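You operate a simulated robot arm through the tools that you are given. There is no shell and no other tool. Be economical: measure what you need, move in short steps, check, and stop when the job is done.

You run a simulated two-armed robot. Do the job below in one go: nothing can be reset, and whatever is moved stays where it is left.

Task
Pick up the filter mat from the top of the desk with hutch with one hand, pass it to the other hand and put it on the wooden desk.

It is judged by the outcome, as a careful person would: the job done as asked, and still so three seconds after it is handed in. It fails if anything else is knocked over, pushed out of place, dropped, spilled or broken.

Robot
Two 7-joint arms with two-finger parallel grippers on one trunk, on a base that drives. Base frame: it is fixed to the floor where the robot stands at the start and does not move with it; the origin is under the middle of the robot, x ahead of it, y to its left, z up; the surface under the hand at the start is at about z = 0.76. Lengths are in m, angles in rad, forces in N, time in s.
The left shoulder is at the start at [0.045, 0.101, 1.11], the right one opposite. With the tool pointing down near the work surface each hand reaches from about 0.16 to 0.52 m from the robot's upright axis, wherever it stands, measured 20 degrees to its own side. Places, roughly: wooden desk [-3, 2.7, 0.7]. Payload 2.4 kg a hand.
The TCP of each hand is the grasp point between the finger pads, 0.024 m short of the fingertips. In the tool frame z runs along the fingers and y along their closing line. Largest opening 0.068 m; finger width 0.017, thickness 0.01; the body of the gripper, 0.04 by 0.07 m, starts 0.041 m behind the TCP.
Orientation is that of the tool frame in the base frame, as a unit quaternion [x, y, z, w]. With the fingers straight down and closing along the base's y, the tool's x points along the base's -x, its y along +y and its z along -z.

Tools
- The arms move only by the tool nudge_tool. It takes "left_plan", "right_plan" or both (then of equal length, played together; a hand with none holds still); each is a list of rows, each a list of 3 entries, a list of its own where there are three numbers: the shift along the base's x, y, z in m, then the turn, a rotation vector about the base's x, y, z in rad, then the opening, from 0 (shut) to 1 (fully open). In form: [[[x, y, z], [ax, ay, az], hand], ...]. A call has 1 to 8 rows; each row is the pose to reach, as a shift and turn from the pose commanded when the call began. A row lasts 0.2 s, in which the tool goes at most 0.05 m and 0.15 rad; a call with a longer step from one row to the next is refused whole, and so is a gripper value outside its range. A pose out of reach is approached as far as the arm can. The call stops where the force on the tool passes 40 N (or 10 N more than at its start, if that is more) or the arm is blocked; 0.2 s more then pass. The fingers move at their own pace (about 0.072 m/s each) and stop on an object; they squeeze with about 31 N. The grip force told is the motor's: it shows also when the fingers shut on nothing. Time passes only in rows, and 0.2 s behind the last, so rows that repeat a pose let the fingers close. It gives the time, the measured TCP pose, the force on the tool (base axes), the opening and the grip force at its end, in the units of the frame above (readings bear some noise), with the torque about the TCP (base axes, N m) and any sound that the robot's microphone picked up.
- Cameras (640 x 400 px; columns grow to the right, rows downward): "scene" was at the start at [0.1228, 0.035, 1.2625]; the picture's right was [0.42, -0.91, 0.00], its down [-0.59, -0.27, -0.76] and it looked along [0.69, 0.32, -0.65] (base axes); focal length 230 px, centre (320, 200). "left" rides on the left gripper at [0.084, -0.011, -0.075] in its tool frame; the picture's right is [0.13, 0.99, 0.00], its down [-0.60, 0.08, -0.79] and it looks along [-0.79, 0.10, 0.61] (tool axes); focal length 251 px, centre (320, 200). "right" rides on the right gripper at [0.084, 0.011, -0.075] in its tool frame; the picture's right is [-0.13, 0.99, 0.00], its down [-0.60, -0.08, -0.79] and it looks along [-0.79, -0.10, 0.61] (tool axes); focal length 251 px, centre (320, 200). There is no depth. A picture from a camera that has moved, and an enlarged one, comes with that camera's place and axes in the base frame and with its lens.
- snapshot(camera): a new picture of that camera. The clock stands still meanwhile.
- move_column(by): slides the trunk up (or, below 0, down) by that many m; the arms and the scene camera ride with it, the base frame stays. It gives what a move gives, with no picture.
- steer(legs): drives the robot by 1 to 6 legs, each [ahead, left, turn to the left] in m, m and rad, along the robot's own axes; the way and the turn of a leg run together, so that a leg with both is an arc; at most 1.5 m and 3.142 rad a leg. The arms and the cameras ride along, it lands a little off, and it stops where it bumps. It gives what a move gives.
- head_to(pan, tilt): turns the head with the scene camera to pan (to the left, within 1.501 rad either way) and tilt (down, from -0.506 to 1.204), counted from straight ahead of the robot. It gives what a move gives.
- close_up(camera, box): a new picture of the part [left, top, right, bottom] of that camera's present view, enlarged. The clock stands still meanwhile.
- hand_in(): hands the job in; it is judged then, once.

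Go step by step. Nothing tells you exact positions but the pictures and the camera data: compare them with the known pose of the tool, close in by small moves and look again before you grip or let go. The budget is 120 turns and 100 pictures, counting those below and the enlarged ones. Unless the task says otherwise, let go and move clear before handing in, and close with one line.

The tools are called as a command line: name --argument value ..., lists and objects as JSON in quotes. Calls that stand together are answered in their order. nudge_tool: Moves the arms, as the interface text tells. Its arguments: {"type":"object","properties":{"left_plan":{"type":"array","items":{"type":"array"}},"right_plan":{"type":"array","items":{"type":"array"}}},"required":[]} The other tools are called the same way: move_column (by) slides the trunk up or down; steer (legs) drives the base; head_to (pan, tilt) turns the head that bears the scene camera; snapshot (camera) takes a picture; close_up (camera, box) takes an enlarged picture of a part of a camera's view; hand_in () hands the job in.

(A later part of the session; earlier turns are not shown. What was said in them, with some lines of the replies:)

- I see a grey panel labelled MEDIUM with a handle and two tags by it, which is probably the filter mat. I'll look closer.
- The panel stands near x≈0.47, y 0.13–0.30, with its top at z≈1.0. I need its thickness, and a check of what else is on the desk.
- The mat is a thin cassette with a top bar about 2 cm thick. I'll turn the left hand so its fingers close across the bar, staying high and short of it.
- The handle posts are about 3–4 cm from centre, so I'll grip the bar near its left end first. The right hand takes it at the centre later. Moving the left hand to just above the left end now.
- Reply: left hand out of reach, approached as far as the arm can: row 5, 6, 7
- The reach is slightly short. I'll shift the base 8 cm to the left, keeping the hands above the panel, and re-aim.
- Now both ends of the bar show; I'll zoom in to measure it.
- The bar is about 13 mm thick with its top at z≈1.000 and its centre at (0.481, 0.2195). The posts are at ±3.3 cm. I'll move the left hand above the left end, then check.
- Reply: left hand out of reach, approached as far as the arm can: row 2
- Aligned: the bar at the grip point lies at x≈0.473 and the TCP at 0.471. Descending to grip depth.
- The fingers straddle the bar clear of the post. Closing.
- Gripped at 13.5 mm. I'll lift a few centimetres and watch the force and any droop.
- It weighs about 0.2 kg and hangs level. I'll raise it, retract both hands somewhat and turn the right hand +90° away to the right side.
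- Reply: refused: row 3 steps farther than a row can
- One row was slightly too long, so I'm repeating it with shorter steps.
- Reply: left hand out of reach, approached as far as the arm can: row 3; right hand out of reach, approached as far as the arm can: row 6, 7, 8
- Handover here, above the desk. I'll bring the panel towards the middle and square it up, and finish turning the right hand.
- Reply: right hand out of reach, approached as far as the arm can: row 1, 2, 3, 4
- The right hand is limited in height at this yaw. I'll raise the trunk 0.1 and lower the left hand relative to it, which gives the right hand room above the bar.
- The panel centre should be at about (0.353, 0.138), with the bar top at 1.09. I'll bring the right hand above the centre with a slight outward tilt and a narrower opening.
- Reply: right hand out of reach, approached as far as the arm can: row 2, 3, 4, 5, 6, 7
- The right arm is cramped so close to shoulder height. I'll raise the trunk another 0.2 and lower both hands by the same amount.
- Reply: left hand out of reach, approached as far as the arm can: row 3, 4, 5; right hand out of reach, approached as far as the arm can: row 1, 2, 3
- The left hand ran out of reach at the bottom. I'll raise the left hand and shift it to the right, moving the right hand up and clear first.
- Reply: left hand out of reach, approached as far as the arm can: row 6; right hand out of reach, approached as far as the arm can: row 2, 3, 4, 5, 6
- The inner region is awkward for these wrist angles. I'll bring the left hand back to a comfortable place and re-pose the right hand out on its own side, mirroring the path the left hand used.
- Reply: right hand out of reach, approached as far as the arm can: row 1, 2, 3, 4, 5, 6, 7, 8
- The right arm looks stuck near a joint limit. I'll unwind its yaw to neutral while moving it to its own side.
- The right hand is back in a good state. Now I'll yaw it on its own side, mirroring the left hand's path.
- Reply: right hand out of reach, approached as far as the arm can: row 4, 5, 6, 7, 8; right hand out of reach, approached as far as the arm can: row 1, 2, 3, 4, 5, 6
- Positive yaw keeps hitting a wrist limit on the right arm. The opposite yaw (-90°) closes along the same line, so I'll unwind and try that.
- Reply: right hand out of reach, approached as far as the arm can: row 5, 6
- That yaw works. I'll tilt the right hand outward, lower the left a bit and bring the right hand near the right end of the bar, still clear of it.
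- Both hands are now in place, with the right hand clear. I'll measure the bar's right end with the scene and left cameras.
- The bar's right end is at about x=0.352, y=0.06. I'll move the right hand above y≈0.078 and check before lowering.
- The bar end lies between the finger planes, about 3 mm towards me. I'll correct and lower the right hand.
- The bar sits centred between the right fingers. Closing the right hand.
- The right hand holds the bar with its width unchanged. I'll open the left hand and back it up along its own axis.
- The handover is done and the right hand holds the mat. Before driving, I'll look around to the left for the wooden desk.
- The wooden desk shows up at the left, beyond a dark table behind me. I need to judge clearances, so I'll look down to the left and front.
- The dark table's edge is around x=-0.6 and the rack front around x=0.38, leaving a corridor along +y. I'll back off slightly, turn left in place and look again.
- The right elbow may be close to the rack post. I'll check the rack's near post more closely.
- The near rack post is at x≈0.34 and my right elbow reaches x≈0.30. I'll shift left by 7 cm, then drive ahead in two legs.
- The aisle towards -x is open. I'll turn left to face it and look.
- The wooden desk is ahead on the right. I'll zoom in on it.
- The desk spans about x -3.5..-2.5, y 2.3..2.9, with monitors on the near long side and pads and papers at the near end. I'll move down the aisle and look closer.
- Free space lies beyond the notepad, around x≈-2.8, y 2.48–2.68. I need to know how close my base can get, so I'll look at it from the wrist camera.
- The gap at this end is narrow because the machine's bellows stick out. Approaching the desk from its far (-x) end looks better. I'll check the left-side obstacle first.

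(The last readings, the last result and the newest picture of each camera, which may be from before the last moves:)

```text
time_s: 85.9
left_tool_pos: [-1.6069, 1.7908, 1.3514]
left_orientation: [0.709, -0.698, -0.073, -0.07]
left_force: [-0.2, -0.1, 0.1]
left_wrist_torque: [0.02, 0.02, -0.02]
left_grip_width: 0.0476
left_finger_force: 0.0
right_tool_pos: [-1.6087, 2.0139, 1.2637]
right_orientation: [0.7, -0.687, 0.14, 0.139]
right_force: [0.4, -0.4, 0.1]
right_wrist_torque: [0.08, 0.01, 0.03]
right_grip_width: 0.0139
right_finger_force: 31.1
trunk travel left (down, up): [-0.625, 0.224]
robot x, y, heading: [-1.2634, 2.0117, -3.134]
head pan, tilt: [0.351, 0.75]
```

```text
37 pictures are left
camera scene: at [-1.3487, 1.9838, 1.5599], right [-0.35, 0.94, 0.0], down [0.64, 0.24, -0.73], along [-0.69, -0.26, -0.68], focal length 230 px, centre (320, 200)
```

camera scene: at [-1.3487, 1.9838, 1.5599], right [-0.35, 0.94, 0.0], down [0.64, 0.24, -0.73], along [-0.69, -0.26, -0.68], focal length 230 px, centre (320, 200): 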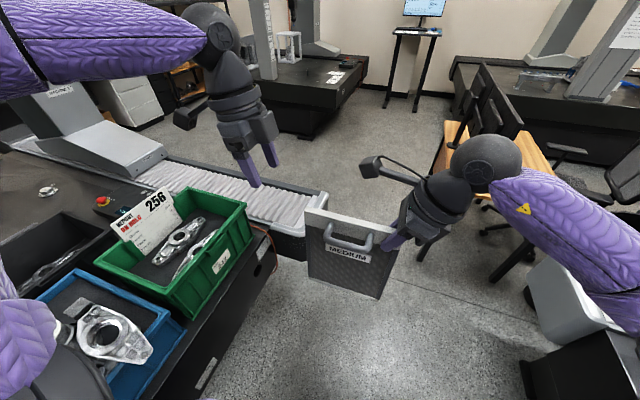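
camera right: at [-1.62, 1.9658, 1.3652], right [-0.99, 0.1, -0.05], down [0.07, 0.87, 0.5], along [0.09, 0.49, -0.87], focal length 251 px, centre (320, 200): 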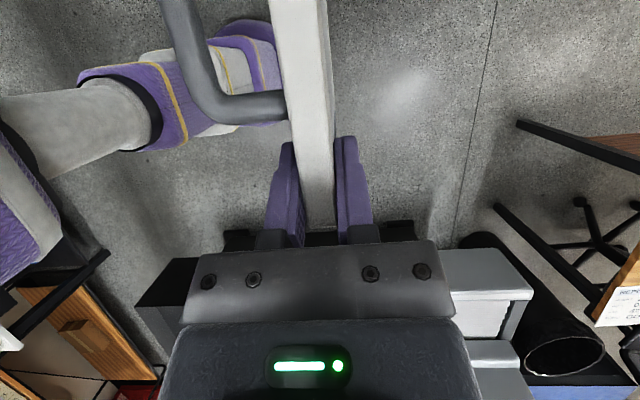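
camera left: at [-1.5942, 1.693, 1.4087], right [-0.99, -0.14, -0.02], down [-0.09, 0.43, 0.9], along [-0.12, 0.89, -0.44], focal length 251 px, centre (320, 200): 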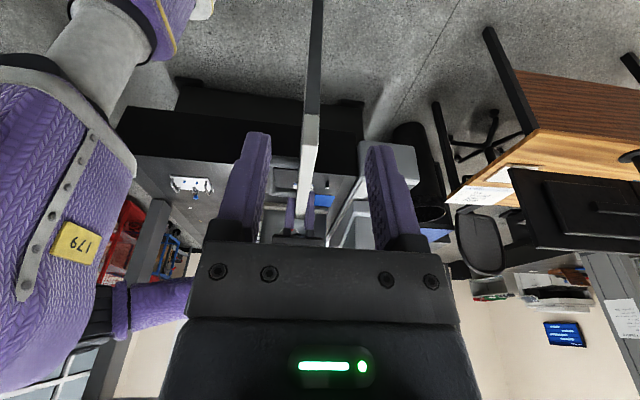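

There's a channel at y≈1.7–2.4, then the desk. I'll raise the trunk so the arms and mat clear the monitors, then drive through in steps.

move_column --by 0.2

steer --legs '[[0.92, 0, 0]]'

head_to --pan -0.2 --tilt 0.8

snapshot --camera "scene"

```text
time_s: 88.0
left_tool_pos: [-1.6058, 1.7902, 1.5509]
left_orientation: [0.71, -0.697, -0.072, -0.069]
left_force: [-0.4, -0.4, -0.3]
left_wrist_torque: [0.02, -0.01, -0.01]
left_grip_width: 0.0476
left_finger_force: 0.1
right_tool_pos: [-1.6106, 2.0141, 1.463]
right_orientation: [0.699, -0.687, 0.14, 0.141]
right_force: [0.0, 0.3, -1.7]
right_wrist_torque: [0.11, 0.0, 0.0]
right_grip_width: 0.0136
right_finger_force: 30.8
trunk travel left (down, up): [-0.825, 0.024]
robot x, y, heading: [-1.2616, 2.016, -3.136]
head pan, tilt: [0.351, 0.75]
```

```text
time_s: 92.8
left_tool_pos: [-2.5143, 1.7946, 1.5515]
left_orientation: [0.704, -0.703, -0.071, -0.07]
left_force: [0.3, -0.3, -0.5]
left_wrist_torque: [0.02, -0.01, 0.0]
left_grip_width: 0.0475
left_finger_force: 0.0
right_tool_pos: [-2.5148, 2.0198, 1.463]
right_orientation: [0.693, -0.693, 0.139, 0.141]
right_force: [-0.1, 0.4, -0.9]
right_wrist_torque: [0.11, -0.02, -0.04]
right_grip_width: 0.0136
right_finger_force: 30.8
trunk travel left (down, up): [-0.825, 0.024]
robot x, y, heading: [-2.165, 2.0171, 3.13]
head pan, tilt: [0.351, 0.75]
```

```text
time_s: 93.8
left_tool_pos: [-2.5144, 1.7944, 1.552]
left_orientation: [0.705, -0.703, -0.072, -0.07]
left_force: [0.2, -0.5, 0.5]
left_wrist_torque: [0.02, -0.01, 0.01]
left_grip_width: 0.0477
left_finger_force: 0.1
right_tool_pos: [-2.5143, 2.0195, 1.4634]
right_orientation: [0.694, -0.692, 0.139, 0.141]
right_force: [-0.4, -0.5, -1.8]
right_wrist_torque: [0.14, 0.0, -0.02]
right_grip_width: 0.0138
right_finger_force: 31.2
trunk travel left (down, up): [-0.825, 0.024]
robot x, y, heading: [-2.1652, 2.0163, 3.126]
head pan, tilt: [-0.201, 0.799]
```

```text
36 pictures are left
camera scene: at [-2.2519, 2.0301, 1.7559], right [0.21, 0.98, 0.0], down [0.7, -0.15, -0.7], along [-0.68, 0.14, -0.72], focal length 230 px, centre (320, 200)
```

scene: 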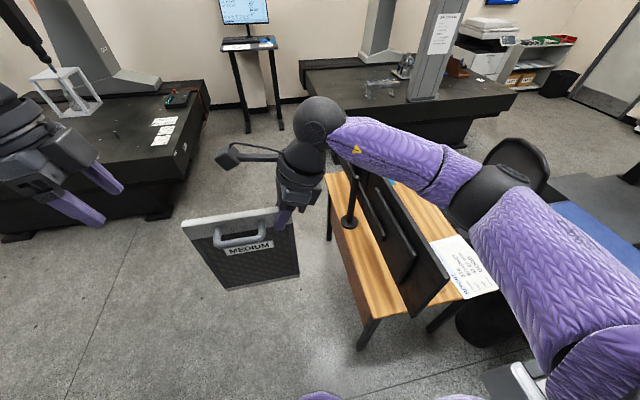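

From above, the layout is clear: there's plenty of open floor past the desk's far end and free desk surface on the chair side. I'll drive around to the far end in steps.

steer --legs '[[0.15, 0.05, 0], [0.4, 0.2, 0], [1.2, 0, 0], [0.1, 0, 0]]'

head_to --pan -1.3 --tilt 0.6

snapshot --camera "scene"

```text
time_s: 103.9
left_tool_pos: [-4.3581, 1.5581, 1.5523]
left_orientation: [0.711, -0.696, -0.073, -0.069]
left_force: [0.3, 0.7, -0.4]
left_wrist_torque: [0.01, 0.01, 0.01]
left_grip_width: 0.0476
left_finger_force: 0.0
right_tool_pos: [-4.3624, 1.7826, 1.4641]
right_orientation: [0.7, -0.686, 0.14, 0.139]
right_force: [0.5, 0.1, -1.4]
right_wrist_torque: [0.09, 0.03, 0.03]
right_grip_width: 0.0139
right_finger_force: 30.5
trunk travel left (down, up): [-0.825, 0.024]
robot x, y, heading: [-4.0117, 1.7841, -3.133]
head pan, tilt: [-0.201, 0.799]
```

```text
time_s: 105.2
left_tool_pos: [-4.3568, 1.5579, 1.5518]
left_orientation: [0.711, -0.696, -0.072, -0.07]
left_force: [0.8, 0.9, -1.1]
left_wrist_torque: [0.01, 0.0, -0.04]
left_grip_width: 0.0477
left_finger_force: 0.1
right_tool_pos: [-4.3608, 1.7814, 1.4637]
right_orientation: [0.701, -0.686, 0.14, 0.139]
right_force: [1.0, -0.1, -0.7]
right_wrist_torque: [0.1, 0.01, -0.02]
right_grip_width: 0.0137
right_finger_force: 31.0
trunk travel left (down, up): [-0.825, 0.024]
robot x, y, heading: [-4.0107, 1.7855, -3.135]
head pan, tilt: [-1.3, 0.6]
```

```text
35 pictures are left
camera scene: at [-4.045, 1.8667, 1.7728], right [0.96, 0.28, 0.0], down [0.16, -0.54, -0.82], along [-0.23, 0.79, -0.57], focal length 230 px, centre (320, 200)
```

scene: 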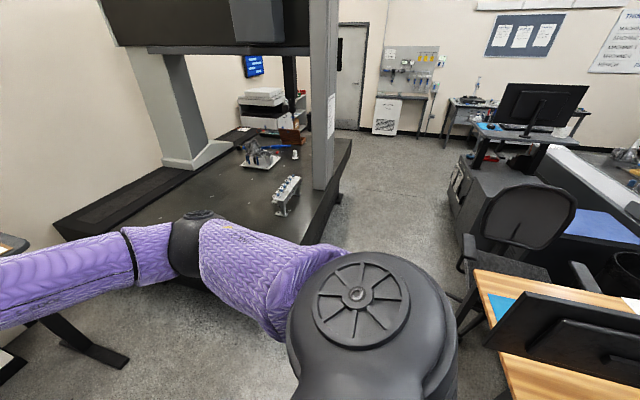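

The gap between the granite table (x≈-4.4) and the desk end (x≈-3.45) is about 0.9 m. I'll turn right to face the desk end and sidestep part of the way.

steer --legs '[[0, 0, -1.57], [0, 0, -1.57], [0, 0.6, 0]]'

head_to --pan 0.3 --tilt 0.8

snapshot --camera "scene"

```text
time_s: 116.3
left_tool_pos: [-3.6493, 2.5892, 1.5517]
left_orientation: [0.706, 0.701, -0.07, 0.071]
left_force: [0.9, -0.3, 0.3]
left_wrist_torque: [-0.02, 0.0, -0.06]
left_grip_width: 0.0474
left_finger_force: 0.0
right_tool_pos: [-3.6514, 2.3636, 1.4635]
right_orientation: [0.695, 0.691, 0.141, -0.138]
right_force: [0.3, 0.0, -1.3]
right_wrist_torque: [-0.12, 0.04, 0.0]
right_grip_width: 0.0135
right_finger_force: 30.6
trunk travel left (down, up): [-0.825, 0.024]
robot x, y, heading: [-3.9993, 2.3713, -0.014]
head pan, tilt: [-1.3, 0.6]
```

```text
time_s: 118.0
left_tool_pos: [-3.6489, 2.5875, 1.5523]
left_orientation: [0.705, 0.702, -0.071, 0.072]
left_force: [-0.4, 0.3, -0.1]
left_wrist_torque: [-0.04, 0.0, -0.01]
left_grip_width: 0.0474
left_finger_force: 0.1
right_tool_pos: [-3.6516, 2.3638, 1.4623]
right_orientation: [0.695, 0.691, 0.141, -0.139]
right_force: [0.4, -0.7, -1.7]
right_wrist_torque: [-0.14, 0.02, -0.01]
right_grip_width: 0.0137
right_finger_force: 30.9
trunk travel left (down, up): [-0.825, 0.024]
robot x, y, heading: [-4.0036, 2.3732, -0.016]
head pan, tilt: [0.3, 0.799]
```

```text
34 pictures are left
camera scene: at [-3.9111, 2.3937, 1.7559], right [0.28, -0.96, 0.0], down [-0.69, -0.2, -0.7], along [0.67, 0.2, -0.72], focal length 230 px, centre (320, 200)
```

scene: 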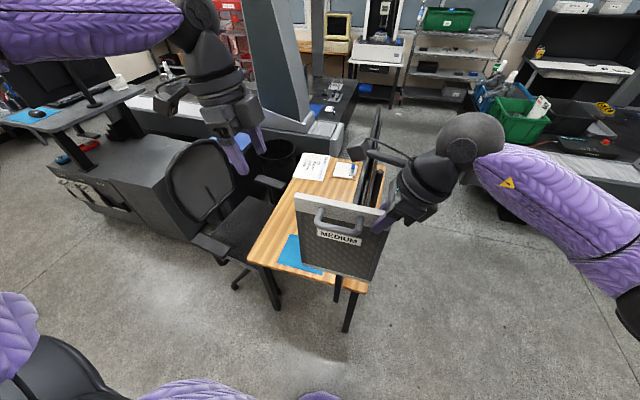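

The free spot is just beyond the blue sheet, around x≈-3.21, y≈2.68–2.86. I'll sidestep to y≈2.85 and approach the desk end.

steer --legs '[[0, 0.48, 0.016], [0.2, 0, 0]]'

head_to --pan 0 --tilt 0.9

snapshot --camera "scene"

```text
time_s: 122.0
left_tool_pos: [-3.4482, 3.0749, 1.551]
left_orientation: [0.695, 0.712, -0.069, 0.072]
left_force: [0.4, 0.1, 0.7]
left_wrist_torque: [0.0, -0.01, 0.0]
left_grip_width: 0.0473
left_finger_force: 0.2
right_tool_pos: [-3.4428, 2.8502, 1.4623]
right_orientation: [0.685, 0.701, 0.14, -0.141]
right_force: [0.3, -0.2, -1.4]
right_wrist_torque: [-0.1, 0.01, 0.02]
right_grip_width: 0.0138
right_finger_force: 31.2
trunk travel left (down, up): [-0.825, 0.024]
robot x, y, heading: [-3.7928, 2.8484, 0.017]
head pan, tilt: [0.3, 0.799]
```

```text
time_s: 122.8
left_tool_pos: [-3.4489, 3.0753, 1.5519]
left_orientation: [0.695, 0.712, -0.069, 0.072]
left_force: [0.0, -0.7, -0.2]
left_wrist_torque: [-0.02, -0.03, -0.02]
left_grip_width: 0.0476
left_finger_force: 0.1
right_tool_pos: [-3.4445, 2.8511, 1.4645]
right_orientation: [0.685, 0.701, 0.139, -0.14]
right_force: [-0.9, 0.3, -1.7]
right_wrist_torque: [-0.12, -0.05, 0.02]
right_grip_width: 0.0136
right_finger_force: 30.3
trunk travel left (down, up): [-0.825, 0.024]
robot x, y, heading: [-3.7887, 2.8503, 0.017]
head pan, tilt: [0.0, 0.901]
```

```text
33 pictures are left
camera scene: at [-3.7057, 2.8492, 1.748], right [0.01, -1.0, 0.0], down [-0.78, -0.01, -0.62], along [0.62, 0.01, -0.78], focal length 230 px, centre (320, 200)
```

scene: 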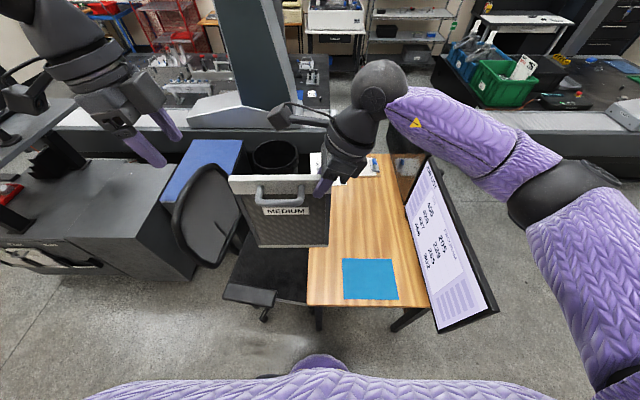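

Clear view: the area beyond the blue sheet (x > -3.24) on the desk is free. I'll test the right arm's reach up high first.

nudge_tool --right_plan '[[[0.03, -0.02, -0.01], [0, 0, 0], 0], [[0.06, -0.04, -0.02], [0, 0, 0], 0], [[0.09, -0.07, -0.03], [0, 0, 0], 0], [[0.12, -0.1, -0.04], [0, 0, 0], 0], [[0.15, -0.13, -0.05], [0, 0, 0], 0], [[0.18, -0.14, -0.06], [0, 0, 0], 0], [[0.2, -0.14, -0.06], [0, 0, 0], 0]]'

snapshot --camera "scene"

```text
time_s: 124.4
left_tool_pos: [-3.4468, 3.0755, 1.5514]
left_orientation: [0.695, 0.712, -0.069, 0.073]
left_force: [-0.5, 0.9, 0.4]
left_wrist_torque: [-0.05, 0.04, -0.01]
left_grip_width: 0.0477
left_finger_force: 0.1
right_tool_pos: [-3.3116, 2.7244, 1.4145]
right_orientation: [0.685, 0.701, 0.138, -0.14]
right_force: [-0.6, 1.1, -0.9]
right_wrist_torque: [-0.1, 0.02, -0.02]
right_grip_width: 0.0135
right_finger_force: 31.2
right hand out of reach, approached as far as the arm can: row 5, 6, 7
trunk travel left (down, up): [-0.825, 0.024]
robot x, y, heading: [-3.7935, 2.8471, 0.016]
head pan, tilt: [0.0, 0.901]
```

```text
32 pictures are left
camera scene: at [-3.7048, 2.8499, 1.748], right [0.01, -1.0, 0.0], down [-0.78, -0.01, -0.62], along [0.62, 0.01, -0.78], focal length 230 px, centre (320, 200)
```

scene: 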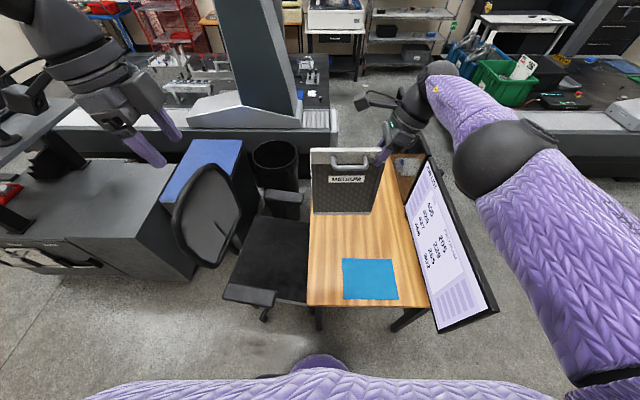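

Reach tops out at about 0.5 m from my axis. I'll lower the trunk in stages here and watch the elbow against the monitor and my knee against the desk.

move_column --by -0.2

head_to --pan -0.2 --tilt 1.1

snapshot --camera "scene"

```text
time_s: 126.6
left_tool_pos: [-3.4487, 3.0737, 1.3516]
left_orientation: [0.695, 0.712, -0.069, 0.073]
left_force: [-0.1, 0.7, -0.1]
left_wrist_torque: [0.0, -0.03, -0.02]
left_grip_width: 0.0475
left_finger_force: 0.1
right_tool_pos: [-3.3108, 2.7205, 1.2136]
right_orientation: [0.685, 0.701, 0.139, -0.141]
right_force: [0.4, -0.1, -2.0]
right_wrist_torque: [-0.1, -0.02, -0.01]
right_grip_width: 0.0137
right_finger_force: 31.3
trunk travel left (down, up): [-0.625, 0.224]
robot x, y, heading: [-3.7921, 2.8479, 0.014]
head pan, tilt: [0.0, 0.901]
```

```text
time_s: 127.3
left_tool_pos: [-3.4482, 3.0754, 1.3524]
left_orientation: [0.694, 0.712, -0.07, 0.073]
left_force: [0.2, 0.2, -0.1]
left_wrist_torque: [-0.01, 0.0, 0.0]
left_grip_width: 0.0476
left_finger_force: 0.1
right_tool_pos: [-3.3107, 2.7201, 1.2146]
right_orientation: [0.684, 0.702, 0.139, -0.141]
right_force: [-0.2, -0.1, -2.1]
right_wrist_torque: [-0.15, -0.03, 0.03]
right_grip_width: 0.0139
right_finger_force: 31.0
trunk travel left (down, up): [-0.625, 0.224]
robot x, y, heading: [-3.7953, 2.847, 0.018]
head pan, tilt: [-0.201, 1.1]
```

```text
31 pictures are left
camera scene: at [-3.7159, 2.8363, 1.5341], right [-0.19, -0.98, 0.0], down [-0.88, 0.16, -0.45], along [0.45, -0.08, -0.89], focal length 230 px, centre (320, 200)
```

scene: 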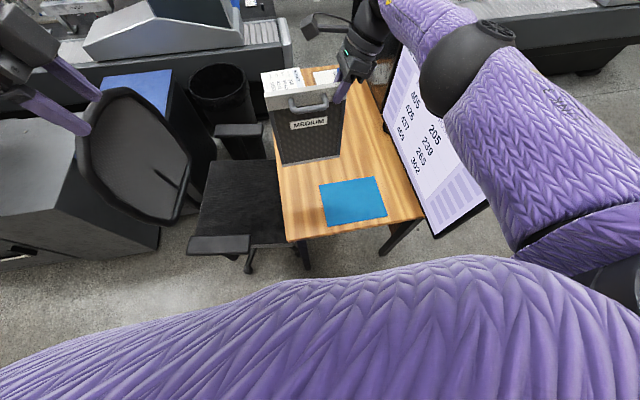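

Clearances look fine so far. I'll test whether the right arm can go lower at this reach without moving the trunk.

nudge_tool --right_plan '[[[0, 0, -0.03], [0, 0, 0], 0], [[0, 0, -0.06], [0, 0, 0], 0], [[0, 0, -0.09], [0, 0, 0], 0], [[0, 0, -0.12], [0, 0, 0], 0]]'

nudge_tool --right_plan '[[[0.02, 0.0, 0], [0, 0, 0], 0], [[0.04, 0.0, 0], [0, 0, 0], 0]]'

```text
time_s: 128.3
left_tool_pos: [-3.4482, 3.075, 1.3513]
left_orientation: [0.694, 0.713, -0.069, 0.073]
left_force: [-0.7, 0.1, 0.1]
left_wrist_torque: [0.03, -0.02, 0.01]
left_grip_width: 0.0475
left_finger_force: 0.1
right_tool_pos: [-3.332, 2.7239, 1.1174]
right_orientation: [0.685, 0.701, 0.14, -0.14]
right_force: [-0.1, -0.2, -1.7]
right_wrist_torque: [-0.09, 0.01, 0.03]
right_grip_width: 0.0139
right_finger_force: 31.5
right hand out of reach, approached as far as the arm can: row 1, 2, 3, 4
trunk travel left (down, up): [-0.625, 0.224]
robot x, y, heading: [-3.7925, 2.8488, 0.015]
head pan, tilt: [-0.201, 1.1]
```

```text
time_s: 128.9
left_tool_pos: [-3.4485, 3.0756, 1.3509]
left_orientation: [0.695, 0.712, -0.069, 0.073]
left_force: [-0.9, -0.1, 0.5]
left_wrist_torque: [-0.01, -0.04, -0.01]
left_grip_width: 0.0476
left_finger_force: 0.1
right_tool_pos: [-3.3313, 2.7232, 1.1165]
right_orientation: [0.685, 0.702, 0.139, -0.14]
right_force: [0.6, 0.1, -2.0]
right_wrist_torque: [-0.09, 0.0, -0.01]
right_grip_width: 0.0135
right_finger_force: 31.2
right hand out of reach, approached as far as the arm can: row 1, 2
trunk travel left (down, up): [-0.625, 0.224]
robot x, y, heading: [-3.7906, 2.8505, 0.015]
head pan, tilt: [-0.201, 1.1]
```

Turning the mat so it lies along the desk's length helps a lot, because the hand then leans back towards me. I'll yaw the right hand by about -1.0 rad and see whether it follows.

nudge_tool --right_plan '[[[-0.01, 0.01, 0.01], [0, 0, -0.13], 0], [[-0.02, 0.02, 0.02], [0, 0, -0.26], 0], [[-0.03, 0.03, 0.03], [0, 0, -0.39], 0], [[-0.03, 0.04, 0.03], [0, 0, -0.52], 0], [[-0.03, 0.05, 0.03], [0, 0, -0.65], 0], [[-0.03, 0.06, 0.03], [0, 0, -0.78], 0], [[-0.03, 0.06, 0.03], [0, 0, -0.91], 0], [[-0.03, 0.06, 0.03], [0, 0, -1.04], 0]]'

snapshot --camera "scene"

```text
time_s: 130.7
left_tool_pos: [-3.4484, 3.0739, 1.3518]
left_orientation: [0.695, 0.712, -0.069, 0.072]
left_force: [-1.6, -0.1, 0.2]
left_wrist_torque: [-0.01, 0.0, 0.0]
left_grip_width: 0.0477
left_finger_force: 0.1
right_tool_pos: [-3.3638, 2.7825, 1.1472]
right_orientation: [0.943, 0.268, 0.19, -0.052]
right_force: [0.6, 0.6, -1.8]
right_wrist_torque: [-0.03, 0.14, 0.0]
right_grip_width: 0.0137
right_finger_force: 31.1
trunk travel left (down, up): [-0.625, 0.224]
robot x, y, heading: [-3.7954, 2.8465, 0.011]
head pan, tilt: [-0.201, 1.1]
```

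```text
30 pictures are left
camera scene: at [-3.7159, 2.8364, 1.5341], right [-0.19, -0.98, 0.0], down [-0.88, 0.17, -0.45], along [0.45, -0.08, -0.89], focal length 230 px, centre (320, 200)
```

scene: 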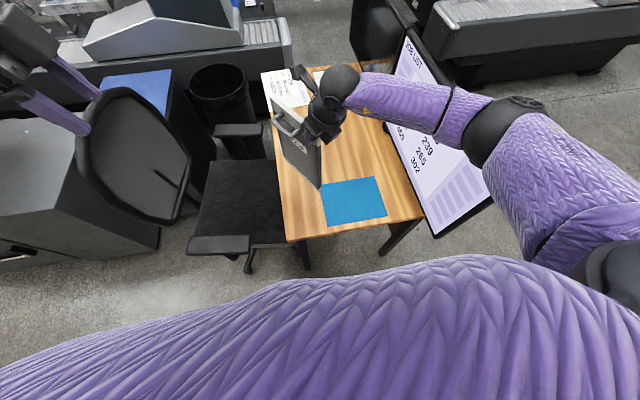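

That works without any reach problem. I'll use the left wrist camera for a side view of the right elbow against the monitors.

snapshot --camera "left"

```text
29 pictures are left
camera left: at [-3.4621, 3.1726, 1.4087], right [0.99, 0.15, -0.02], down [0.09, -0.43, 0.9], along [0.12, -0.89, -0.44], focal length 251 px, centre (320, 200)
```

left: 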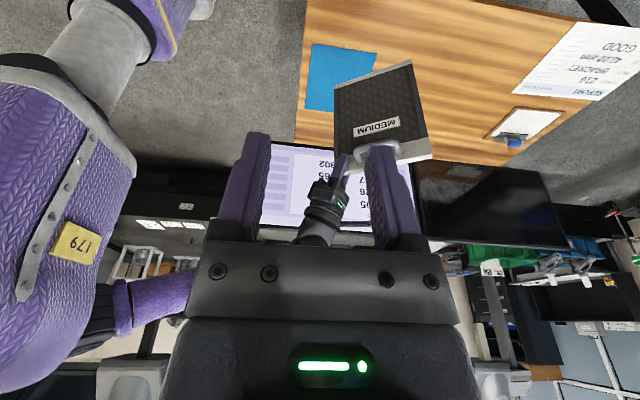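

The upper arm and elbow are about 0.2 m above the hand and at y≈2.6, clear of the monitors. I'll finish turning the mat parallel to the desk's long edge, over the strip beside the blue sheet.

nudge_tool --right_plan '[[[0, 0.012, 0], [0, 0, -0.11], 0], [[0, 0.024, 0], [0, 0, -0.22], 0], [[0, 0.036, 0], [0, 0, -0.33], 0], [[0, 0.046, 0], [0, 0, -0.45], 0], [[0, 0.046, 0], [0, 0, -0.45], 0]]'

snapshot --camera "scene"

snapshot --camera "left"

```text
time_s: 131.9
left_tool_pos: [-3.4474, 3.0749, 1.3509]
left_orientation: [0.695, 0.712, -0.069, 0.072]
left_force: [0.7, 0.3, 0.5]
left_wrist_torque: [-0.03, 0.01, 0.03]
left_grip_width: 0.0478
left_finger_force: 0.1
right_tool_pos: [-3.3632, 2.8299, 1.1463]
right_orientation: [0.979, 0.052, 0.197, -0.008]
right_force: [0.3, -0.2, -1.3]
right_wrist_torque: [-0.04, 0.09, 0.0]
right_grip_width: 0.0137
right_finger_force: 30.9
trunk travel left (down, up): [-0.625, 0.224]
robot x, y, heading: [-3.7925, 2.849, 0.015]
head pan, tilt: [-0.201, 1.1]
```

```text
28 pictures are left
camera scene: at [-3.716, 2.8361, 1.5341], right [-0.19, -0.98, 0.0], down [-0.88, 0.17, -0.45], along [0.45, -0.08, -0.89], focal length 230 px, centre (320, 200)
```

scene: 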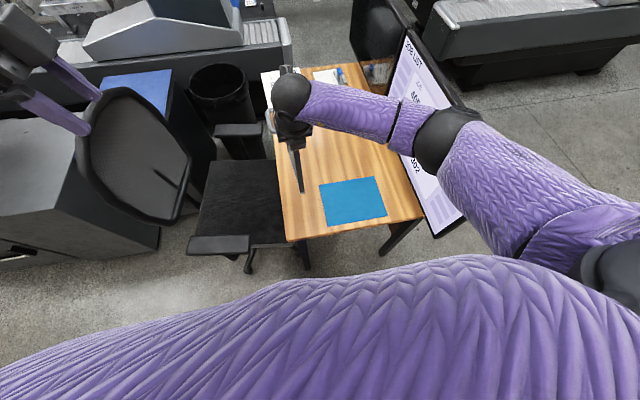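

```text
27 pictures are left
camera left: at [-3.4621, 3.1723, 1.4088], right [0.99, 0.15, -0.02], down [0.09, -0.43, 0.9], along [0.13, -0.89, -0.44], focal length 251 px, centre (320, 200)
```

left: 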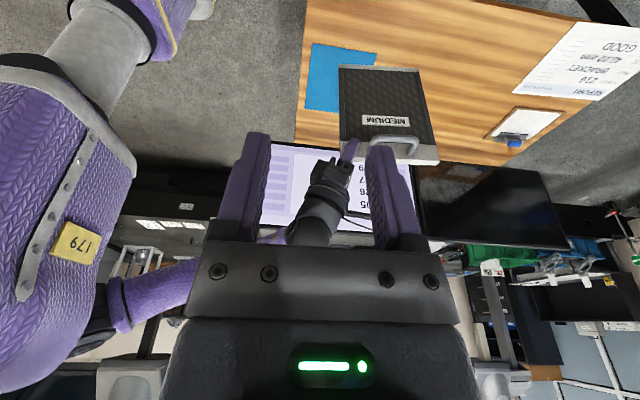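

The mat now runs parallel to the desk edge at y≈2.84, between the blue sheet (y<2.76) and the edge (2.92). Its bottom is near z≈0.92. I'll lower the trunk 0.14 and check.

move_column --by -0.14

snapshot --camera "scene"

snapshot --camera "left"

```text
time_s: 133.6
left_tool_pos: [-3.448, 3.0756, 1.2109]
left_orientation: [0.695, 0.712, -0.069, 0.073]
left_force: [0.2, 0.2, -0.1]
left_wrist_torque: [0.05, 0.01, 0.01]
left_grip_width: 0.0476
left_finger_force: 0.1
right_tool_pos: [-3.3641, 2.8288, 1.0073]
right_orientation: [0.979, 0.052, 0.198, -0.008]
right_force: [0.5, -1.1, -1.1]
right_wrist_torque: [-0.02, 0.11, -0.01]
right_grip_width: 0.0137
right_finger_force: 31.4
trunk travel left (down, up): [-0.485, 0.364]
robot x, y, heading: [-3.7897, 2.8475, 0.012]
head pan, tilt: [-0.201, 1.1]
```

```text
26 pictures are left
camera scene: at [-3.7075, 2.8363, 1.3939], right [-0.19, -0.98, 0.0], down [-0.88, 0.17, -0.45], along [0.45, -0.08, -0.89], focal length 230 px, centre (320, 200)
```

scene: 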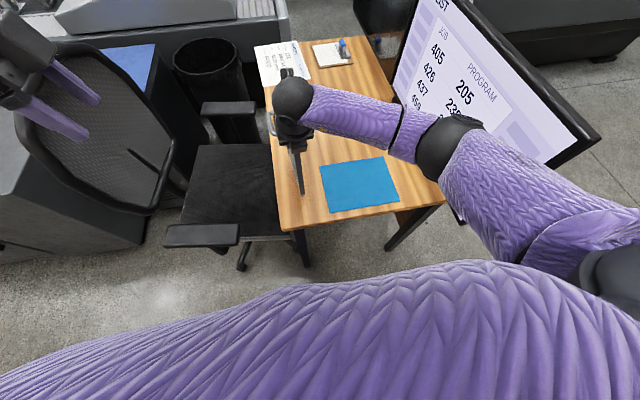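

```text
25 pictures are left
camera left: at [-3.4623, 3.1725, 1.2689], right [0.99, 0.15, -0.02], down [0.09, -0.43, 0.9], along [0.13, -0.89, -0.44], focal length 251 px, centre (320, 200)
```

left: 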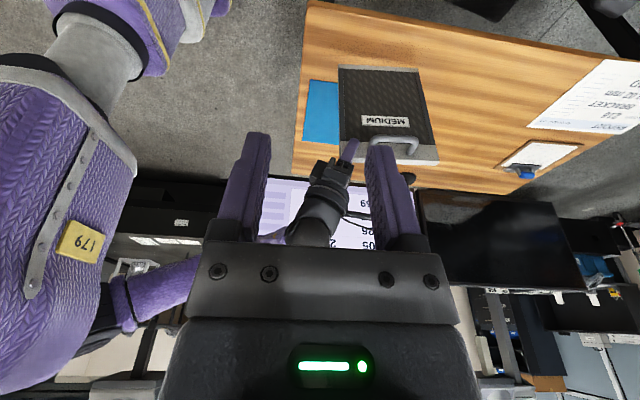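

The bottom is at z≈0.78, about 5 cm above the desk. I'll lower with the arm in small steps and watch the force.

nudge_tool --right_plan '[[[0, 0, -0.008], [0, 0, 0], 0], [[0, 0, -0.016], [0, 0, 0], 0], [[0, 0, -0.024], [0, 0, 0], 0], [[0, 0, -0.03], [0, 0, 0], 0]]'

close_up --camera "left" --box '[280, 0, 480, 190]'

```text
time_s: 134.6
left_tool_pos: [-3.4478, 3.0752, 1.2111]
left_orientation: [0.695, 0.712, -0.07, 0.072]
left_force: [-0.2, -0.2, 0.5]
left_wrist_torque: [-0.01, 0.01, -0.02]
left_grip_width: 0.0477
left_finger_force: 0.0
right_tool_pos: [-3.3641, 2.8287, 0.9761]
right_orientation: [0.979, 0.051, 0.198, -0.009]
right_force: [-0.3, 0.7, -2.0]
right_wrist_torque: [0.03, 0.1, -0.03]
right_grip_width: 0.0137
right_finger_force: 31.2
trunk travel left (down, up): [-0.485, 0.364]
robot x, y, heading: [-3.7962, 2.8463, 0.016]
head pan, tilt: [-0.201, 1.1]
```

```text
2.11 times, centred on (380, 95) of left
camera zoom: at [-3.4621, 3.1725, 1.2687], right [0.99, 0.15, -0.02], down [0.09, -0.43, 0.9], along [0.13, -0.89, -0.44], focal length 529 px, centre (194, 421)
```

zoom: 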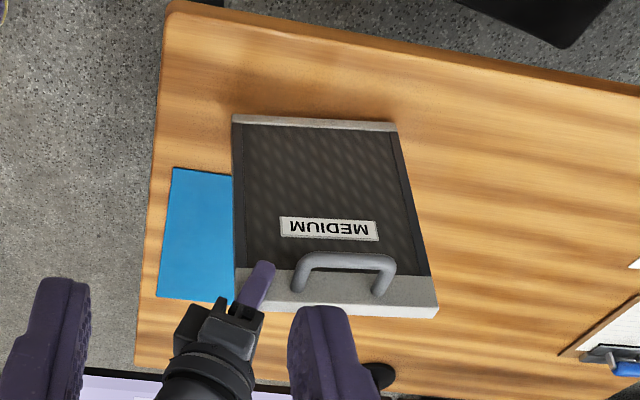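

About 2 cm left and well positioned, clear of the blue sheet. I'll continue in finer steps.

nudge_tool --right_plan '[[[0, 0, -0.004], [0, 0, 0], 0], [[0, 0, -0.008], [0, 0, 0], 0], [[0, 0, -0.012], [0, 0, 0], 0]]'

nudge_tool --right_plan '[[[0, 0, -0.003], [0, 0, 0], 0], [[0, 0, -0.005], [0, 0, 0], 0]]'

```text
time_s: 135.4
left_tool_pos: [-3.4502, 3.0742, 1.213]
left_orientation: [0.694, 0.713, -0.069, 0.072]
left_force: [0.7, -0.5, 0.1]
left_wrist_torque: [-0.02, -0.01, 0.02]
left_grip_width: 0.0477
left_finger_force: 0.0
right_tool_pos: [-3.3647, 2.8297, 0.9669]
right_orientation: [0.978, 0.052, 0.201, -0.01]
right_force: [-2.7, -0.7, 23.2]
right_wrist_torque: [-0.06, -0.07, 0.03]
right_grip_width: 0.0132
right_finger_force: 31.2
trunk travel left (down, up): [-0.485, 0.364]
robot x, y, heading: [-3.7952, 2.8468, 0.013]
head pan, tilt: [-0.201, 1.1]
```

```text
time_s: 136.0
left_tool_pos: [-3.4498, 3.0755, 1.2112]
left_orientation: [0.695, 0.712, -0.069, 0.072]
left_force: [-1.0, -0.2, 0.1]
left_wrist_torque: [-0.02, 0.01, 0.0]
left_grip_width: 0.0475
left_finger_force: 0.1
right_tool_pos: [-3.3655, 2.8288, 0.9611]
right_orientation: [0.979, 0.052, 0.199, -0.009]
right_force: [-1.4, 0.3, 22.6]
right_wrist_torque: [0.24, 0.08, 0.26]
right_grip_width: 0.0135
right_finger_force: 31.3
trunk travel left (down, up): [-0.485, 0.364]
robot x, y, heading: [-3.7934, 2.8465, 0.011]
head pan, tilt: [-0.201, 1.1]
```

The mat has touched down, with 22 N pressing. I'll ease off a few millimetres and check it's upright and flat.

nudge_tool --right_plan '[[[0, 0, 0.002], [0, 0, 0], 0], [[0, 0, 0.003], [0, 0, 0], 0]]'

close_up --camera "left" --box '[280, 0, 480, 190]'

close_up --camera "scene" --box '[230, 50, 390, 250]'

```text
time_s: 136.6
left_tool_pos: [-3.4473, 3.0752, 1.2112]
left_orientation: [0.694, 0.713, -0.07, 0.072]
left_force: [0.0, -0.3, 0.2]
left_wrist_torque: [0.0, 0.03, -0.02]
left_grip_width: 0.0477
left_finger_force: 0.1
right_tool_pos: [-3.3656, 2.828, 0.9605]
right_orientation: [0.979, 0.051, 0.196, -0.007]
right_force: [0.0, 0.8, -1.9]
right_wrist_torque: [-0.02, 0.11, -0.02]
right_grip_width: 0.0136
right_finger_force: 31.0
trunk travel left (down, up): [-0.485, 0.364]
robot x, y, heading: [-3.7901, 2.8478, 0.019]
head pan, tilt: [-0.201, 1.1]
```

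```text
2.11 times, centred on (380, 95) of left
camera zoom: at [-3.4621, 3.1724, 1.2685], right [0.99, 0.15, -0.02], down [0.09, -0.43, 0.9], along [0.12, -0.89, -0.44], focal length 529 px, centre (194, 421)
```

zoom: 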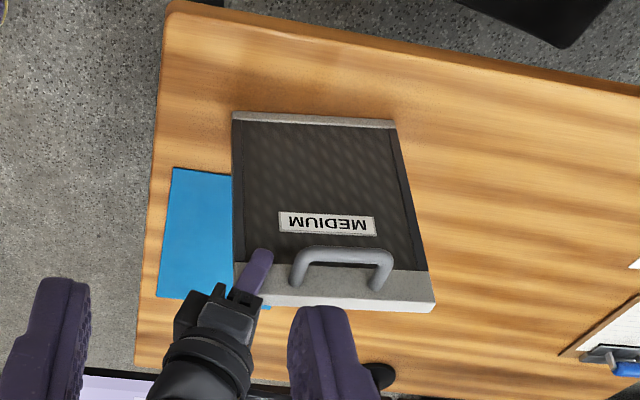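

```text
2.00 times, centred on (310, 150) of scene
camera zoom: at [-3.7073, 2.8363, 1.3936], right [-0.19, -0.98, 0.0], down [-0.88, 0.17, -0.45], along [0.45, -0.08, -0.89], focal length 460 px, centre (340, 300)
```

zoom: 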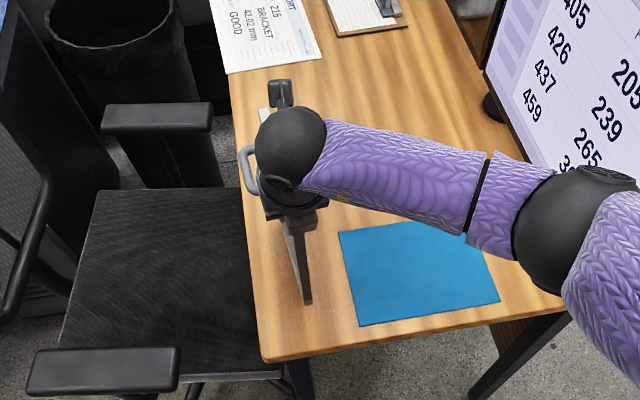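

It's level and right at contact height. I'll lower 2 mm to bear lightly on the desk.

nudge_tool --right_plan '[[[0, 0, -0.001], [0, 0, 0], 0], [[0, 0, -0.001], [0, 0, 0], 0]]'

```text
time_s: 137.2
left_tool_pos: [-3.4484, 3.0751, 1.2116]
left_orientation: [0.695, 0.712, -0.069, 0.072]
left_force: [-0.2, 0.5, -0.7]
left_wrist_torque: [0.02, -0.01, 0.01]
left_grip_width: 0.0477
left_finger_force: 0.1
right_tool_pos: [-3.3643, 2.828, 0.9623]
right_orientation: [0.979, 0.051, 0.197, -0.008]
right_force: [0.2, 0.7, -0.6]
right_wrist_torque: [0.02, 0.12, 0.01]
right_grip_width: 0.0136
right_finger_force: 31.0
trunk travel left (down, up): [-0.485, 0.364]
robot x, y, heading: [-3.7922, 2.846, 0.017]
head pan, tilt: [-0.201, 1.1]
```

nudge_tool --right_plan '[[[0, 0, -0.001], [0, 0, 0], 0], [[0, 0, -0.002], [0, 0, 0], 0]]'

```text
time_s: 137.8
left_tool_pos: [-3.4497, 3.0759, 1.2118]
left_orientation: [0.694, 0.713, -0.069, 0.073]
left_force: [0.5, 0.4, 0.4]
left_wrist_torque: [0.0, 0.0, -0.01]
left_grip_width: 0.0476
left_finger_force: 0.2
right_tool_pos: [-3.3642, 2.8289, 0.961]
right_orientation: [0.979, 0.051, 0.199, -0.009]
right_force: [-1.1, 0.6, 1.1]
right_wrist_torque: [0.14, 0.38, 0.02]
right_grip_width: 0.0139
right_finger_force: 31.0
trunk travel left (down, up): [-0.485, 0.364]
robot x, y, heading: [-3.788, 2.8497, 0.017]
head pan, tilt: [-0.201, 1.1]
```

It's bearing lightly on the desk. I'll open the fingers gradually and check before retreating.

nudge_tool --right_plan '[[[0, 0, 0], [0, 0, 0], 0.25], [[0, 0, 0], [0, 0, 0], 0.35], [[0, 0, 0], [0, 0, 0], 0.45], [[0, 0, 0], [0, 0, 0], 0.45]]'

close_up --camera "left" --box '[280, 0, 480, 190]'

snapshot --camera "right"

```text
time_s: 138.8
left_tool_pos: [-3.4482, 3.0738, 1.2112]
left_orientation: [0.695, 0.712, -0.069, 0.073]
left_force: [0.1, -1.0, -0.5]
left_wrist_torque: [0.0, 0.03, -0.01]
left_grip_width: 0.048
left_finger_force: 0.1
right_tool_pos: [-3.3639, 2.8282, 0.9604]
right_orientation: [0.979, 0.051, 0.197, -0.008]
right_force: [0.1, -0.2, 0.3]
right_wrist_torque: [-0.02, -0.02, -0.01]
right_grip_width: 0.0307
right_finger_force: 0.1
trunk travel left (down, up): [-0.485, 0.364]
robot x, y, heading: [-3.793, 2.8461, 0.009]
head pan, tilt: [-0.201, 1.1]
```

```text
2.11 times, centred on (380, 95) of left
camera zoom: at [-3.4623, 3.1725, 1.2688], right [0.99, 0.15, -0.02], down [0.09, -0.43, 0.9], along [0.13, -0.89, -0.44], focal length 529 px, centre (194, 421)
```

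zoom: 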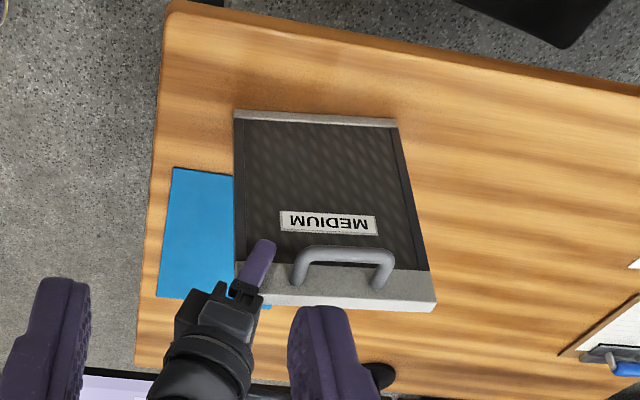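

```text
20 pictures are left
camera right: at [-3.316, 2.8234, 1.0621], right [-0.02, -1.0, -0.05], down [-0.87, -0.01, 0.5], along [-0.5, 0.05, -0.87], focal length 251 px, centre (320, 200)
```

right: 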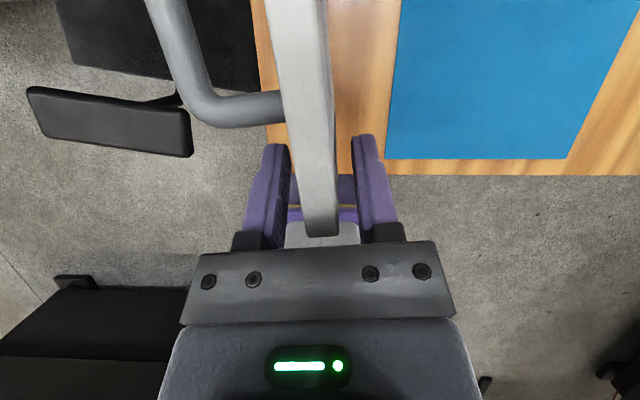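

The mat stands by itself with both pads clear of it. I'll back the right hand straight out along its axis.

nudge_tool --right_plan '[[[-0.006, 0, 0.015], [0, 0, 0], 0.45], [[-0.014, 0, 0.035], [0, 0, 0], 0.45], [[-0.024, 0, 0.06], [0, 0, 0], 0.45], [[-0.036, 0, 0.09], [0, 0, 0], 0.45], [[-0.06, 0, 0.12], [0, 0, 0], 0.45]]'

snapshot --camera "scene"

close_up --camera "left" --box '[280, 0, 480, 190]'

```text
time_s: 140.0
left_tool_pos: [-3.4487, 3.0751, 1.211]
left_orientation: [0.695, 0.712, -0.07, 0.073]
left_force: [-0.6, 1.3, 0.1]
left_wrist_torque: [0.02, -0.02, -0.02]
left_grip_width: 0.0479
left_finger_force: 0.0
right_tool_pos: [-3.4241, 2.8312, 1.0822]
right_orientation: [0.979, 0.051, 0.198, -0.007]
right_force: [-0.8, 0.0, -0.3]
right_wrist_torque: [0.0, -0.03, 0.03]
right_grip_width: 0.0308
right_finger_force: 0.1
trunk travel left (down, up): [-0.485, 0.364]
robot x, y, heading: [-3.7972, 2.8511, 0.013]
head pan, tilt: [-0.201, 1.1]
```

```text
19 pictures are left
camera scene: at [-3.7078, 2.8364, 1.3938], right [-0.19, -0.98, 0.0], down [-0.88, 0.17, -0.45], along [0.45, -0.08, -0.89], focal length 230 px, centre (320, 200)
```

scene: 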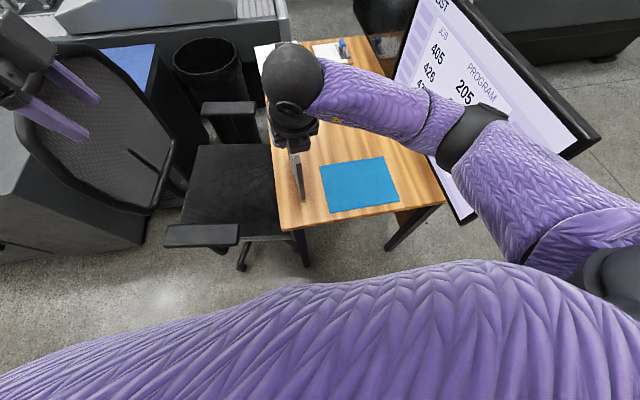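

```text
2.11 times, centred on (380, 95) of left
camera zoom: at [-3.4625, 3.1725, 1.2689], right [0.99, 0.15, -0.02], down [0.09, -0.43, 0.9], along [0.13, -0.89, -0.44], focal length 529 px, centre (194, 421)
```

zoom: 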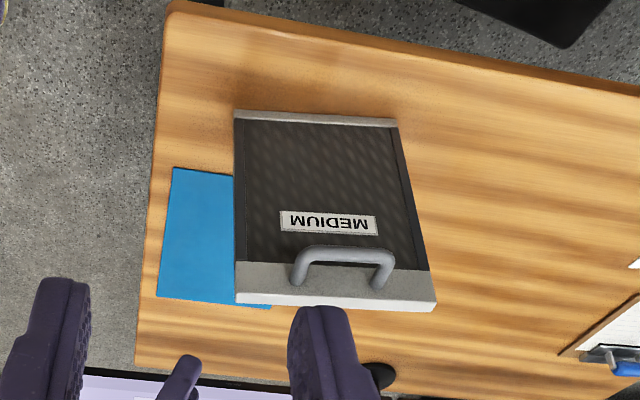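

The mat stands unmoved. I'll raise the trunk, back off slightly and take a last look.

move_column --by 0.25

steer --legs '[[-0.18, 0, 0]]'

head_to --pan 0 --tilt 0.8

snapshot --camera "scene"

```text
time_s: 142.6
left_tool_pos: [-3.4473, 3.0747, 1.4615]
left_orientation: [0.695, 0.712, -0.07, 0.072]
left_force: [0.1, 0.2, 0.3]
left_wrist_torque: [0.0, 0.02, 0.04]
left_grip_width: 0.0475
left_finger_force: 0.1
right_tool_pos: [-3.4242, 2.8279, 1.3292]
right_orientation: [0.979, 0.051, 0.198, -0.008]
right_force: [-0.8, -0.2, -0.2]
right_wrist_torque: [0.02, 0.03, 0.02]
right_grip_width: 0.0306
right_finger_force: 0.0
trunk travel left (down, up): [-0.735, 0.114]
robot x, y, heading: [-3.7924, 2.847, 0.012]
head pan, tilt: [-0.201, 1.1]
```

```text
time_s: 144.1
left_tool_pos: [-3.6311, 3.0734, 1.4605]
left_orientation: [0.694, 0.713, -0.07, 0.072]
left_force: [0.4, -0.1, 0.2]
left_wrist_torque: [0.0, 0.01, 0.01]
left_grip_width: 0.0477
left_finger_force: 0.0
right_tool_pos: [-3.6062, 2.827, 1.3304]
right_orientation: [0.979, 0.052, 0.199, -0.009]
right_force: [0.0, -0.8, -0.5]
right_wrist_torque: [-0.01, -0.04, 0.05]
right_grip_width: 0.0305
right_finger_force: 0.1
trunk travel left (down, up): [-0.735, 0.114]
robot x, y, heading: [-3.9733, 2.8455, 0.021]
head pan, tilt: [-0.201, 1.1]
```

```text
time_s: 144.9
left_tool_pos: [-3.6305, 3.0721, 1.4614]
left_orientation: [0.694, 0.713, -0.07, 0.072]
left_force: [0.5, -0.2, 0.1]
left_wrist_torque: [0.0, 0.01, -0.01]
left_grip_width: 0.0473
left_finger_force: 0.1
right_tool_pos: [-3.6063, 2.8267, 1.331]
right_orientation: [0.979, 0.052, 0.197, -0.008]
right_force: [-0.1, 0.4, -0.8]
right_wrist_torque: [0.02, -0.05, 0.02]
right_grip_width: 0.0305
right_finger_force: 0.1
trunk travel left (down, up): [-0.735, 0.114]
robot x, y, heading: [-3.9771, 2.8462, 0.013]
head pan, tilt: [0.0, 0.799]
```

```text
17 pictures are left
camera scene: at [-3.8816, 2.8465, 1.6658], right [0.02, -1.0, 0.0], down [-0.72, -0.01, -0.7], along [0.7, 0.01, -0.72], focal length 230 px, centre (320, 200)
```

scene: 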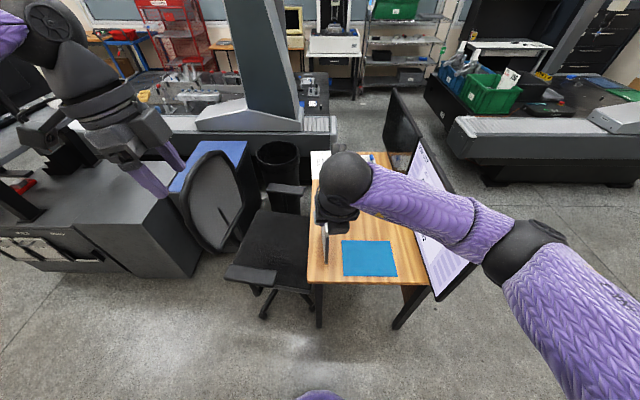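

The mat is standing on the wooden desk beside the blue sheet, both hands are clear, and the monitors, chair and papers look undisturbed. Handing in.

hand_in

```text
The job is handed in.
```

The filter mat was lifted off the desk with hutch by the left hand and passed to the right. It now stands upright on the wooden desk, with both hands clear.
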